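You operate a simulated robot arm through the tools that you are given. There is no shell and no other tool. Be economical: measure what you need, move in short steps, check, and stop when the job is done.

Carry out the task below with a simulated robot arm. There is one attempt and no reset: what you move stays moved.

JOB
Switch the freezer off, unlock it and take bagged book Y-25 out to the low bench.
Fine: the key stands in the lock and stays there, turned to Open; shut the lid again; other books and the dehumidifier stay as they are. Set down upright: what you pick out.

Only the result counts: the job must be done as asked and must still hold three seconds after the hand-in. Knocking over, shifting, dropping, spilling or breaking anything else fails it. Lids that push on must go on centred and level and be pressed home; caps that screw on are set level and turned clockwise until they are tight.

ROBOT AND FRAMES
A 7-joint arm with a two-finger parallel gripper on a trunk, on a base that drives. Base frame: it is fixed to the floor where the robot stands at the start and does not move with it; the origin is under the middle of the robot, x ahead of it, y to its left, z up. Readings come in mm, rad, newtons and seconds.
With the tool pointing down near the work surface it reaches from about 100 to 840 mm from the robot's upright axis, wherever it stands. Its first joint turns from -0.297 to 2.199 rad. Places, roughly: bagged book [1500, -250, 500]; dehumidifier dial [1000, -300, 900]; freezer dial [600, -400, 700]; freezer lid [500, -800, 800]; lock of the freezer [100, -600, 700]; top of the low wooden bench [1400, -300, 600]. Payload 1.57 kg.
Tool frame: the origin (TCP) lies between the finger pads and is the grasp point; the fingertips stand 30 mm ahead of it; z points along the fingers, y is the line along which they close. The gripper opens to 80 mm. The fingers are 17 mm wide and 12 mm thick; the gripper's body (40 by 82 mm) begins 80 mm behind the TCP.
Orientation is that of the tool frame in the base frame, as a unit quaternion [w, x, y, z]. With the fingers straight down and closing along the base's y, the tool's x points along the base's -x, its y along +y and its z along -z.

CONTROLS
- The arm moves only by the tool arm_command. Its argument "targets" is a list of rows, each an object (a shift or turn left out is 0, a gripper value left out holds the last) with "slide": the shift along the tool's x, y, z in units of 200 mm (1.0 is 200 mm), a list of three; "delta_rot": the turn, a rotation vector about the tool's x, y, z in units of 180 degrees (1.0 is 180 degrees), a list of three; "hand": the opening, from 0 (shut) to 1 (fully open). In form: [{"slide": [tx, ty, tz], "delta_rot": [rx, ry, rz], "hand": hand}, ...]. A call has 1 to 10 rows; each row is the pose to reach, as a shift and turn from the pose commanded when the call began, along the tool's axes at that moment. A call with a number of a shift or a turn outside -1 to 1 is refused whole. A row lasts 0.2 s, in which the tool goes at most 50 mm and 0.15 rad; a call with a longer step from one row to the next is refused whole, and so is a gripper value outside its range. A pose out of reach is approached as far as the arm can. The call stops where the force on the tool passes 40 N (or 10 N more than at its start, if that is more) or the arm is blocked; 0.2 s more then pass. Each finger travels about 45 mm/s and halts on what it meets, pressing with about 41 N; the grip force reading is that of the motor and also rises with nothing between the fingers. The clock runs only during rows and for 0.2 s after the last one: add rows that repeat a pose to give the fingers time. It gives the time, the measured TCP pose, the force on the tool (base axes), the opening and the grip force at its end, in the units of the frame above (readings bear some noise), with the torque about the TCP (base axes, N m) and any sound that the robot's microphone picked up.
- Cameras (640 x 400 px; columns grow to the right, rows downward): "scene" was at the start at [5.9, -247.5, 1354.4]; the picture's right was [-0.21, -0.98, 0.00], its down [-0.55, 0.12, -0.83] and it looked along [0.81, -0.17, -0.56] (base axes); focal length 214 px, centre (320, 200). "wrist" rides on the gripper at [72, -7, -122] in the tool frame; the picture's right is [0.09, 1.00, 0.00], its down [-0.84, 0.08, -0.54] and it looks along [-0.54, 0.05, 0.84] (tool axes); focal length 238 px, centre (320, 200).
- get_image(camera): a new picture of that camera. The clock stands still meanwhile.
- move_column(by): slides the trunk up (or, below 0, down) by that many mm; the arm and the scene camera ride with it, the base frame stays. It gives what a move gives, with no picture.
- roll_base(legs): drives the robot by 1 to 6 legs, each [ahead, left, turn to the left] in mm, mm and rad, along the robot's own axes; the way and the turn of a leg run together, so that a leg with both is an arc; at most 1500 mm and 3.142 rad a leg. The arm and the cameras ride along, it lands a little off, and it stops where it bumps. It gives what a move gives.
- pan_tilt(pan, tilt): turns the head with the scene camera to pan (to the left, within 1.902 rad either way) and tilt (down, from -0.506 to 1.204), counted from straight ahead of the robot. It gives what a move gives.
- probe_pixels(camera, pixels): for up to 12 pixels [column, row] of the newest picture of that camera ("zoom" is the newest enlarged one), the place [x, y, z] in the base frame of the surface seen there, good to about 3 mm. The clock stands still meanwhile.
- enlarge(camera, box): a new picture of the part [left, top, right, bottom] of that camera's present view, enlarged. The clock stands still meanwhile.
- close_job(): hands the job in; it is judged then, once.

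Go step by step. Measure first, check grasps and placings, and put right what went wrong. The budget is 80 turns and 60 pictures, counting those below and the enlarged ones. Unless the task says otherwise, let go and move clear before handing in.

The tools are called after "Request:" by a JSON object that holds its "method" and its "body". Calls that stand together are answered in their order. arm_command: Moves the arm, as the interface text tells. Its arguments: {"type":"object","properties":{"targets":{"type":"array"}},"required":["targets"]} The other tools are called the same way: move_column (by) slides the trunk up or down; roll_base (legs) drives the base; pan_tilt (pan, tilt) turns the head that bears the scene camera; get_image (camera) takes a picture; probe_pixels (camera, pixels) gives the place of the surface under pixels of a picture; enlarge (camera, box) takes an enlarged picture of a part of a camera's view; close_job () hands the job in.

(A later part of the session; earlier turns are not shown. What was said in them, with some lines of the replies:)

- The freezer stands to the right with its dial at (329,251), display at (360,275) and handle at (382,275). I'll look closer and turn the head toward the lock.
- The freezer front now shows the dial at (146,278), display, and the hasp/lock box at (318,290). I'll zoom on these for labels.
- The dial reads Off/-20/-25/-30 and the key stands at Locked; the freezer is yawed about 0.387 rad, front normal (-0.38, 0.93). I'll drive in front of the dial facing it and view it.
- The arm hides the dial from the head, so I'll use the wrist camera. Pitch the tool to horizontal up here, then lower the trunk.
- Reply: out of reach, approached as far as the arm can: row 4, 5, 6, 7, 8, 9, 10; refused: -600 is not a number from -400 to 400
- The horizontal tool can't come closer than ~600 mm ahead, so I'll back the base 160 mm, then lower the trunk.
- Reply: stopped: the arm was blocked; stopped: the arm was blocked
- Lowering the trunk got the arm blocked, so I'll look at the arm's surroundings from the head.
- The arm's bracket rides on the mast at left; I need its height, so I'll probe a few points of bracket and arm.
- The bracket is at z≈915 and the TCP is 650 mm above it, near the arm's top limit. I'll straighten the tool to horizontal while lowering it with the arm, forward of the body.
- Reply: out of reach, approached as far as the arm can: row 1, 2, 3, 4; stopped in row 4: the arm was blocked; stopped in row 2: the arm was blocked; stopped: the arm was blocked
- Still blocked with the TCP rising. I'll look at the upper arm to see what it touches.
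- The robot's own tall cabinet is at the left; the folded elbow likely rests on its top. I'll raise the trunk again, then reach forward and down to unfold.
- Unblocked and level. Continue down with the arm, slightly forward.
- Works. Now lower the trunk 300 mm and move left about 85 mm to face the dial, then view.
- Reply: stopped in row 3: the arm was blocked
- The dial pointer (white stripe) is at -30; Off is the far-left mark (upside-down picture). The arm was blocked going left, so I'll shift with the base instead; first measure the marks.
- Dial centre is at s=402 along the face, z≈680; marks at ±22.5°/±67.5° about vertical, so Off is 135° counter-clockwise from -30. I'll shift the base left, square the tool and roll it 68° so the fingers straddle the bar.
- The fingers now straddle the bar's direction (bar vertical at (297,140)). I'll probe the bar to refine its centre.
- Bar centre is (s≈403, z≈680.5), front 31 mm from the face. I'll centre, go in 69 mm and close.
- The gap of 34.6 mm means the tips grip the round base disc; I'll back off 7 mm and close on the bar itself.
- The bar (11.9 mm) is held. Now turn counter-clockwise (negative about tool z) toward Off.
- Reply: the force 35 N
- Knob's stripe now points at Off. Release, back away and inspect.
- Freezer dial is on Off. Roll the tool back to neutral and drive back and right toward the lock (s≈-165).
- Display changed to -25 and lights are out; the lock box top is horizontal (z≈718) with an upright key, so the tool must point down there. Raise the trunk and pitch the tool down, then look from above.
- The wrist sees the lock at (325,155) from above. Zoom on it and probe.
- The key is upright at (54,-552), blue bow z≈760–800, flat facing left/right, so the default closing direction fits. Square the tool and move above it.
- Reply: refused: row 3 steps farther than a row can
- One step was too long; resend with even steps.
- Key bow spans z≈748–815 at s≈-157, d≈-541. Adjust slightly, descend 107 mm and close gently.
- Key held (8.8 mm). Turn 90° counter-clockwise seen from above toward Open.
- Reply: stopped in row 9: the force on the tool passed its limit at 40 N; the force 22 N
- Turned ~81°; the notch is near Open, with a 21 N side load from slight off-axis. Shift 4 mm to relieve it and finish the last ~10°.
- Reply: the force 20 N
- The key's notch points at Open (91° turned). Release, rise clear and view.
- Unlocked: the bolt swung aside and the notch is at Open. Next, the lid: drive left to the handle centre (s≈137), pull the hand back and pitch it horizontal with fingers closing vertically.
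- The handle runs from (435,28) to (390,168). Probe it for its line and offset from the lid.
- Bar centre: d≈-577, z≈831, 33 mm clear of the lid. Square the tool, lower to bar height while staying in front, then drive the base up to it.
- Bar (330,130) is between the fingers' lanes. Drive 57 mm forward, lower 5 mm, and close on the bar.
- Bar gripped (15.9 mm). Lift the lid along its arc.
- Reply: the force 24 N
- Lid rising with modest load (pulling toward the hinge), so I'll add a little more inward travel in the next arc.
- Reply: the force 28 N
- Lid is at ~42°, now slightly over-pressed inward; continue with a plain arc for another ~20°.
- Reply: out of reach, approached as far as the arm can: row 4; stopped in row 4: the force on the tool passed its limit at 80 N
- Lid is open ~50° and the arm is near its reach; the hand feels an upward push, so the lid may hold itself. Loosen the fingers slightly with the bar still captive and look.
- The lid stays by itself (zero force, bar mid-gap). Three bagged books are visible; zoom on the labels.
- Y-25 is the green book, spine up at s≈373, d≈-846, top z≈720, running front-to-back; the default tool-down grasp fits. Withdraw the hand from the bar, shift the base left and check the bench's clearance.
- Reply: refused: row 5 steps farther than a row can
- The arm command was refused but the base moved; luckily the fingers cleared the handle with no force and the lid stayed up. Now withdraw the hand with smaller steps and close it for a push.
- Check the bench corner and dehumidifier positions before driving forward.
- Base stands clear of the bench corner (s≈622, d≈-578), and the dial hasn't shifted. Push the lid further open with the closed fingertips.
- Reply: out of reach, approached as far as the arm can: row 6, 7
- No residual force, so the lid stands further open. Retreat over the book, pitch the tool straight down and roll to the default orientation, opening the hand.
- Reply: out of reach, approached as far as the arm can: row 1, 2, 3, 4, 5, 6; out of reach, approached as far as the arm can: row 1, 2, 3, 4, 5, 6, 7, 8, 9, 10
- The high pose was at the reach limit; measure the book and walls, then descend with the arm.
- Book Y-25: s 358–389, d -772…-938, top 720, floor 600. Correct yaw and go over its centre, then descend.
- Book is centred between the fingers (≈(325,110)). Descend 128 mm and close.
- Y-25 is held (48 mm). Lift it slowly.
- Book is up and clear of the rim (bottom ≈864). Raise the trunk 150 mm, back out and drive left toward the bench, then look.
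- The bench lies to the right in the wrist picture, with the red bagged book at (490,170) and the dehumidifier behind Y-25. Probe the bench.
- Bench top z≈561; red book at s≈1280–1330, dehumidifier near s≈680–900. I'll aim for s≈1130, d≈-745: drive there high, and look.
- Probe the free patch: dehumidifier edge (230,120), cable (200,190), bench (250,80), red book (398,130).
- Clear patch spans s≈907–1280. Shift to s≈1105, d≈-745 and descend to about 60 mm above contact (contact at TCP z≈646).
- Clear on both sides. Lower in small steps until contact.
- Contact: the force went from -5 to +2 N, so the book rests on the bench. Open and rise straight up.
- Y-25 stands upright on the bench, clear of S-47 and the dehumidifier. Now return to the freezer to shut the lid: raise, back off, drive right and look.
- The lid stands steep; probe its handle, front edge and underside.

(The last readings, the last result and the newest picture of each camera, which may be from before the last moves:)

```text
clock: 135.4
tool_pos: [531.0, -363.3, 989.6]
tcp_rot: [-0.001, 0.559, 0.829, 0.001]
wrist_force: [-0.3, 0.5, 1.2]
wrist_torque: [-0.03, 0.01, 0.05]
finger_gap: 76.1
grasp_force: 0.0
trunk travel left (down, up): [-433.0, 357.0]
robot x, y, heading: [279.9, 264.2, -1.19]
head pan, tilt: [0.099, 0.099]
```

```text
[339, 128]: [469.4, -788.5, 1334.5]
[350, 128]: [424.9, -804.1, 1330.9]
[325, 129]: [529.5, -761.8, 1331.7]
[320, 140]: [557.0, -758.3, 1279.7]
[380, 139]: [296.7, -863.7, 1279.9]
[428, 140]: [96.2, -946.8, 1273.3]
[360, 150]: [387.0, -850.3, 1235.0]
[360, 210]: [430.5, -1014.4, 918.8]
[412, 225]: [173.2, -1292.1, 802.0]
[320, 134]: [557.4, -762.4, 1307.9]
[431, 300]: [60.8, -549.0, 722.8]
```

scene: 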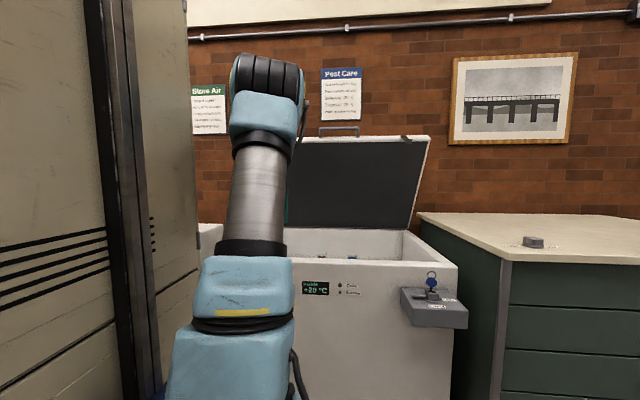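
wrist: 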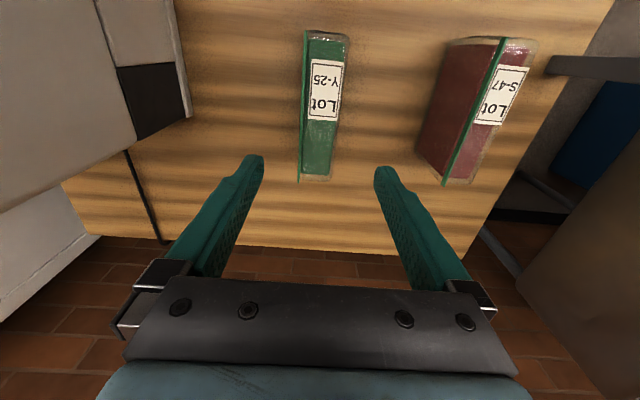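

Lid is at ~62°, bar at d≈-911, z≈1336, s 62–218. I'll roll the tool so the fingers close front-to-back, raise, and come down over the bar at s≈190 to swing it shut.

Request:
{"method": "arm_command", "body": {"targets": [{"delta_rot": [0, 0, -0.047]}, {"delta_rot": [0, 0, -0.094]}, {"delta_rot": [0, 0, -0.141]}, {"delta_rot": [0, 0, -0.188]}, {"delta_rot": [0, 0, -0.235]}, {"delta_rot": [0, 0, -0.282]}, {"delta_rot": [0, 0, -0.329]}, {"delta_rot": [0, 0, -0.376]}, {"delta_rot": [0, 0, -0.423]}, {"delta_rot": [0, 0, -0.47]}]}}

Request:
{"method": "move_column", "body": {"by": 350}}

Request:
{"method": "roll_base", "body": {"legs": [[0, -130, 0]]}}

Request:
{"method": "arm_command", "body": {"targets": [{"slide": [0.08, 0, -0.15], "delta_rot": [0, 0, -0.03]}, {"slide": [0.16, 0, -0.3], "delta_rot": [0, 0, -0.03]}, {"slide": [0.16, 0, -0.4], "delta_rot": [0, 0, -0.03]}, {"slide": [0.16, 0, -0.4], "delta_rot": [0, 0, -0.03]}]}}

```text
clock: 137.6
tool_pos: [530.6, -362.7, 989.9]
tcp_rot: [0.0, -0.146, 0.989, 0.001]
wrist_force: [-0.1, 0.7, 0.3]
wrist_torque: [-0.01, -0.02, -0.01]
finger_gap: 75.9
grasp_force: 0.1
trunk travel left (down, up): [-433.0, 357.0]
robot x, y, heading: [279.9, 263.9, -1.194]
head pan, tilt: [0.099, 0.099]
```

```text
clock: 141.0
tool_pos: [529.3, -364.0, 1339.4]
tcp_rot: [-0.001, -0.145, 0.989, 0.001]
wrist_force: [-0.6, 0.2, -0.1]
wrist_torque: [-0.01, -0.01, -0.04]
finger_gap: 76.1
grasp_force: 0.1
trunk travel left (down, up): [-783.0, 7.0]
robot x, y, heading: [279.8, 264.8, -1.197]
head pan, tilt: [0.099, 0.099]
```

```text
clock: 142.3
tool_pos: [409.7, -411.4, 1338.8]
tcp_rot: [-0.001, -0.144, 0.99, 0.001]
wrist_force: [0.0, 1.0, 0.0]
wrist_torque: [-0.03, 0.03, -0.04]
finger_gap: 75.9
grasp_force: 0.0
trunk travel left (down, up): [-783.0, 7.0]
robot x, y, heading: [161.5, 214.5, -1.199]
head pan, tilt: [0.099, 0.099]
```

```text
clock: 143.3
tool_pos: [380.6, -420.2, 1420.7]
tcp_rot: [0.0, -0.191, 0.982, 0.001]
wrist_force: [0.1, 1.1, 0.5]
wrist_torque: [-0.01, -0.02, 0.01]
finger_gap: 76.2
grasp_force: 0.0
trunk travel left (down, up): [-783.0, 7.0]
robot x, y, heading: [161.4, 215.8, -1.193]
head pan, tilt: [0.099, 0.099]
```

Clear above. Shift base 25 mm left for lock-box clearance (arm 30 mm right), drive forward 300 mm, then check with the wrist camera.

Request:
{"method": "roll_base", "body": {"legs": [[0, 25, 0.008], [290, 0, 0]]}}

Request:
{"method": "arm_command", "body": {"targets": [{"slide": [0.15, 0, 0]}, {"slide": [0.15, -0.2, 0]}, {"slide": [0.15, -0.4, 0]}, {"slide": [0.15, -0.43, 0]}, {"slide": [0.15, -0.43, 0]}]}}

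Request:
{"method": "get_image", "body": {"camera": "wrist"}}

```text
clock: 145.7
tool_pos: [518.8, -681.3, 1419.5]
tcp_rot: [0.0, -0.194, 0.981, 0.0]
wrist_force: [0.1, 0.5, -0.4]
wrist_torque: [0.01, 0.01, 0.01]
finger_gap: 75.9
grasp_force: 0.1
trunk travel left (down, up): [-783.0, 7.0]
robot x, y, heading: [293.2, -50.4, -1.189]
head pan, tilt: [0.099, 0.099]
```

```text
clock: 146.9
tool_pos: [525.3, -772.6, 1418.7]
tcp_rot: [-0.002, -0.194, 0.981, 0.0]
wrist_force: [-0.3, 0.2, 0.2]
wrist_torque: [0.02, 0.01, -0.02]
finger_gap: 75.9
grasp_force: 0.0
trunk travel left (down, up): [-783.0, 7.0]
robot x, y, heading: [292.7, -47.1, -1.183]
head pan, tilt: [0.099, 0.099]
```

```text
10 pictures are left
```

wrist: 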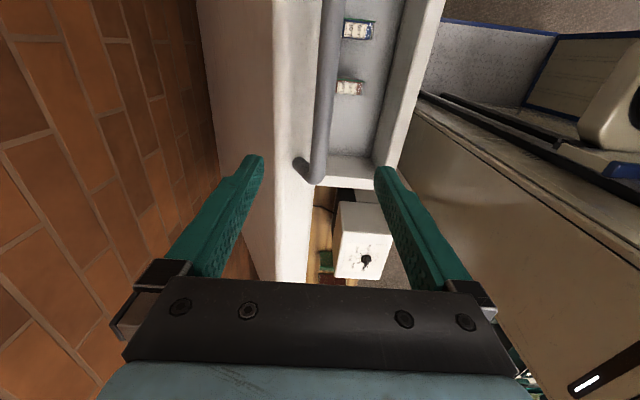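

The bar's left end is at (313,178), between the fingers. Probe to confirm alignment.

Request:
{"method": "probe_pixels", "body": {"camera": "wrist", "pixels": [[330, 60], [324, 120], [318, 160], [313, 180], [298, 166], [290, 130], [275, 100], [240, 100]]}}

```text
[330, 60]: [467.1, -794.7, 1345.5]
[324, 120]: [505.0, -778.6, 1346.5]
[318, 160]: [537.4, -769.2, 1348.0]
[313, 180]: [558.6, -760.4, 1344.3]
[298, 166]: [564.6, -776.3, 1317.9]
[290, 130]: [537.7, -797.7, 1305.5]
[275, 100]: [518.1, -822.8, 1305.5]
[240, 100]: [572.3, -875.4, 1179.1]
```

Bar centre (d≈-913, z≈1339); hand is right above. Descend 69 mm and close on the bar.

Request:
{"method": "arm_command", "body": {"targets": [{"slide": [0, 0, 0.18]}, {"slide": [0, 0, 0.345]}, {"slide": [0, 0, 0.345]}, {"slide": [0, 0, 0.345], "hand": 0}, {"slide": [0, 0, 0.345], "hand": 0}, {"slide": [0, 0, 0.345], "hand": 0}, {"slide": [0, 0, 0.345], "hand": 0}, {"slide": [0, 0, 0.345], "hand": 0}]}}

```text
clock: 148.7
tool_pos: [524.6, -770.8, 1352.1]
tcp_rot: [0.0, -0.194, 0.981, 0.002]
wrist_force: [-0.1, -0.4, -4.7]
wrist_torque: [0.04, -0.11, -0.13]
finger_gap: 16.0
grasp_force: 26.7
trunk travel left (down, up): [-783.0, 7.0]
robot x, y, heading: [292.7, -45.7, -1.186]
head pan, tilt: [0.099, 0.099]
```

Bar gripped (16 mm). Pull the lid down along its arc, first part.

Request:
{"method": "arm_command", "body": {"targets": [{"slide": [0, 0.11, 0.06]}, {"slide": [0, 0.216, 0.12]}, {"slide": [0, 0.414, 0.2475]}, {"slide": [0, 0.6015, 0.39]}, {"slide": [0, 0.7765, 0.5475]}, {"slide": [0, 0.939, 0.7175]}, {"slide": [0, 0.939, 0.7175]}]}}

```text
clock: 150.3
tool_pos: [451.6, -599.4, 1206.6]
tcp_rot: [0.0, -0.195, 0.981, 0.001]
wrist_force: [18.2, 8.5, -4.3]
wrist_torque: [0.41, -0.72, -0.12]
finger_gap: 15.6
grasp_force: 30.9
trunk travel left (down, up): [-783.0, 7.0]
robot x, y, heading: [293.8, -47.7, -1.191]
head pan, tilt: [0.099, 0.099]
```

Good, low forces. Second part of the arc.

Request:
{"method": "arm_command", "body": {"targets": [{"slide": [0, 0.148, 0.1825]}, {"slide": [0, 0.2815, 0.3755]}, {"slide": [0, 0.3995, 0.578]}, {"slide": [0, 0.4985, 0.79]}, {"slide": [0, 0.4985, 0.79]}]}}

```text
clock: 151.5
tool_pos: [412.7, -507.2, 1048.9]
tcp_rot: [-0.001, -0.193, 0.981, 0.0]
wrist_force: [2.4, -7.0, -7.4]
wrist_torque: [-0.16, -0.1, 0.02]
finger_gap: 15.6
grasp_force: 31.6
trunk travel left (down, up): [-783.0, 7.0]
robot x, y, heading: [291.3, -46.4, -1.187]
head pan, tilt: [0.099, 0.099]
```

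Request:
{"method": "arm_command", "body": {"targets": [{"slide": [0, 0.084, 0.218]}, {"slide": [0, 0.151, 0.442]}, {"slide": [0, 0.2, 0.67]}, {"slide": [0, 0.2315, 0.9]}, {"slide": [0, 0.2315, 0.9]}]}}

```text
clock: 152.7
tool_pos: [396.5, -464.7, 870.4]
tcp_rot: [0.0, -0.195, 0.981, 0.001]
wrist_force: [2.3, 2.1, -4.9]
wrist_torque: [-0.3, 0.58, -0.11]
finger_gap: 16.0
grasp_force: 31.7
out of reach, approached as far as the arm can: row 3
trunk travel left (down, up): [-783.0, 7.0]
robot x, y, heading: [296.3, -47.5, -1.186]
head pan, tilt: [0.099, 0.099]
```

Almost shut (26 mm left). Press it home gently.

Request:
{"method": "arm_command", "body": {"targets": [{"slide": [0, 0.006, 0.07]}, {"slide": [0, 0.01, 0.13]}, {"slide": [0, 0.01, 0.15]}, {"slide": [0, 0.01, 0.17]}, {"slide": [0, 0.01, 0.17]}]}}

Request:
{"method": "get_image", "body": {"camera": "wrist"}}

```text
clock: 153.9
tool_pos: [395.1, -461.7, 835.4]
tcp_rot: [-0.001, -0.194, 0.981, 0.0]
wrist_force: [4.9, -9.7, 30.0]
wrist_torque: [-0.13, -0.07, -0.11]
finger_gap: 15.8
grasp_force: 31.3
trunk travel left (down, up): [-783.0, 7.0]
robot x, y, heading: [290.6, -49.2, -1.19]
head pan, tilt: [0.099, 0.099]
```

```text
9 pictures are left
```

wrist: 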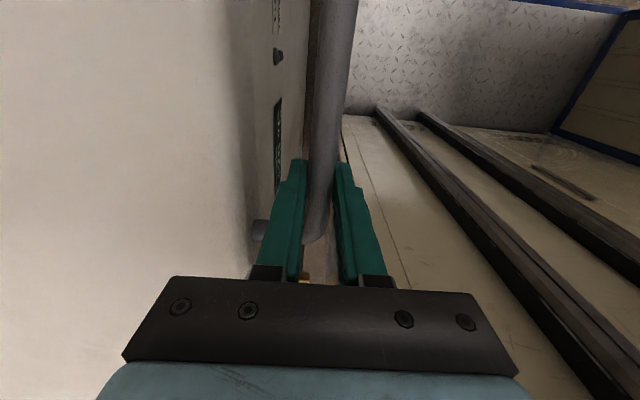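

The lid is home (30 N reaction). Open just enough, rise clear, back off and verify everything.

Request:
{"method": "arm_command", "body": {"targets": [{"hand": 0.42}, {"hand": 0.42}, {"hand": 0.42, "slide": [0, 0, -0.1]}, {"hand": 0.42, "slide": [0, 0, -0.3]}, {"hand": 0.42, "slide": [0, 0, -0.5]}, {"hand": 0.42, "slide": [0, 0, -0.7]}, {"hand": 0.42, "slide": [0, 0, -0.9]}, {"hand": 0.42, "slide": [0, 0, -0.9]}]}}

Request:
{"method": "roll_base", "body": {"legs": [[-300, 0, 0]]}}

Request:
{"method": "pan_tilt", "body": {"pan": 0.1, "tilt": 0.7}}

Request:
{"method": "get_image", "body": {"camera": "scene"}}

Request:
{"method": "get_image", "body": {"camera": "wrist"}}

```text
clock: 155.7
tool_pos: [409.5, -477.2, 1021.2]
tcp_rot: [-0.001, -0.195, 0.981, 0.002]
wrist_force: [0.6, -0.6, -0.1]
wrist_torque: [0.0, -0.03, -0.02]
finger_gap: 33.5
grasp_force: 0.0
out of reach, approached as far as the arm can: row 4, 5, 6, 7, 8
trunk travel left (down, up): [-783.0, 7.0]
robot x, y, heading: [292.4, -45.8, -1.185]
head pan, tilt: [0.099, 0.099]
```

```text
clock: 157.8
tool_pos: [297.8, -199.1, 1020.1]
tcp_rot: [-0.001, -0.196, 0.981, 0.002]
wrist_force: [0.0, 0.7, 0.1]
wrist_torque: [-0.04, 0.02, 0.01]
finger_gap: 33.6
grasp_force: 0.0
trunk travel left (down, up): [-783.0, 7.0]
robot x, y, heading: [182.6, 231.5, -1.188]
head pan, tilt: [0.099, 0.099]
```

```text
clock: 158.8
tool_pos: [297.5, -199.5, 1020.7]
tcp_rot: [-0.001, -0.196, 0.981, 0.002]
wrist_force: [0.5, 0.2, 1.2]
wrist_torque: [0.0, 0.06, -0.02]
finger_gap: 33.7
grasp_force: 0.0
trunk travel left (down, up): [-783.0, 7.0]
robot x, y, heading: [177.2, 230.7, -1.181]
head pan, tilt: [0.099, 0.7]
```

```text
8 pictures are left
```

scene: 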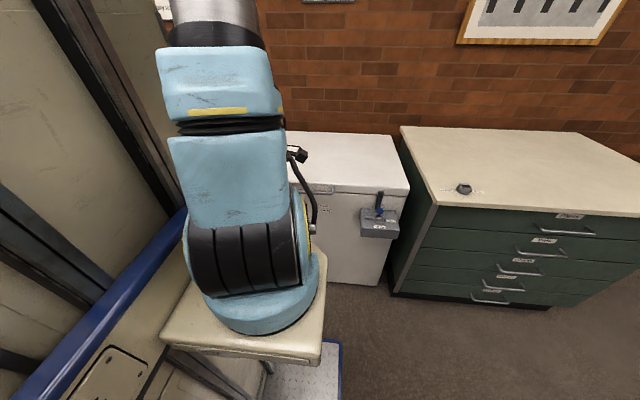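

```text
7 pictures are left
```

wrist: 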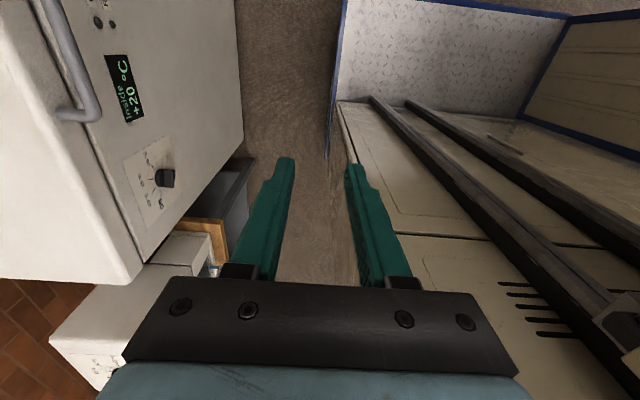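

Lid looks shut. Zoom on the lock/seam and dial, and probe the lid edge height.

Request:
{"method": "enlarge", "body": {"camera": "scene", "box": [300, 120, 420, 250]}}

Request:
{"method": "probe_pixels", "body": {"camera": "scene", "pixels": [[405, 186], [330, 180], [350, 160], [390, 140], [317, 187], [379, 197]]}}

Request:
{"method": "enlarge", "body": {"camera": "wrist", "box": [80, 40, 240, 240]}}

```text
3.08 times, centred on (360, 185) of scene
```

zoom: 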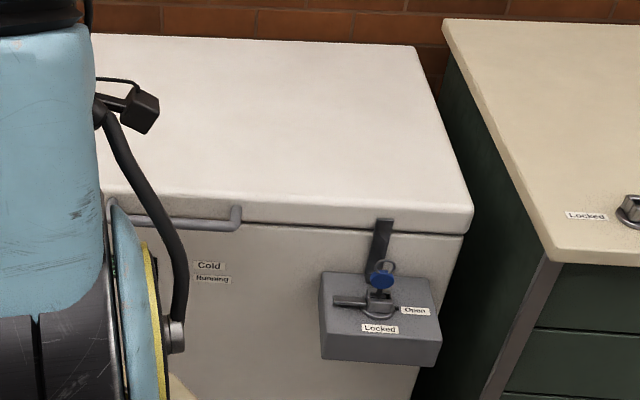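

```text
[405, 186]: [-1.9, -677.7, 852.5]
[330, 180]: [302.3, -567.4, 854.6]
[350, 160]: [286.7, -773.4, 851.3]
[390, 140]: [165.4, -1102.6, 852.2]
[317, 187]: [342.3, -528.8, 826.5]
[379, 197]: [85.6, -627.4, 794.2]
```

```text
2.00 times, centred on (160, 140) of wrist
```

zoom: 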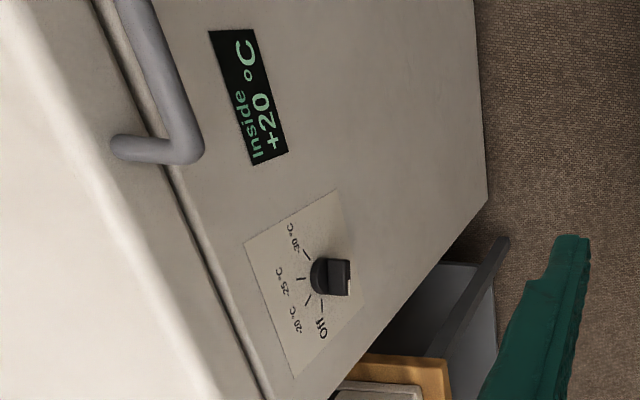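

The lid is level and shut (z≈852 front and back), the key stands at Open, the dial is at Off, and Y-25 is upright on the bench with the hand clear; handing in.

Request:
{"method": "close_job", "body": {}}

```text
The job is handed in.
```

The freezer is off and unlocked, with the key left in the lock at Open. Book Y-25 stands upright on the low bench, and the lid is shut again. The final pictures showed the dial at Off and the lid level. I did not touch the other books or the dehumidifier.

One slip: with the lid open and the fingers loosely around its handle, the base drove sideways after an arm command was refused. No contact force registered, the lid stayed up, and the dial read at the same place afterwards.
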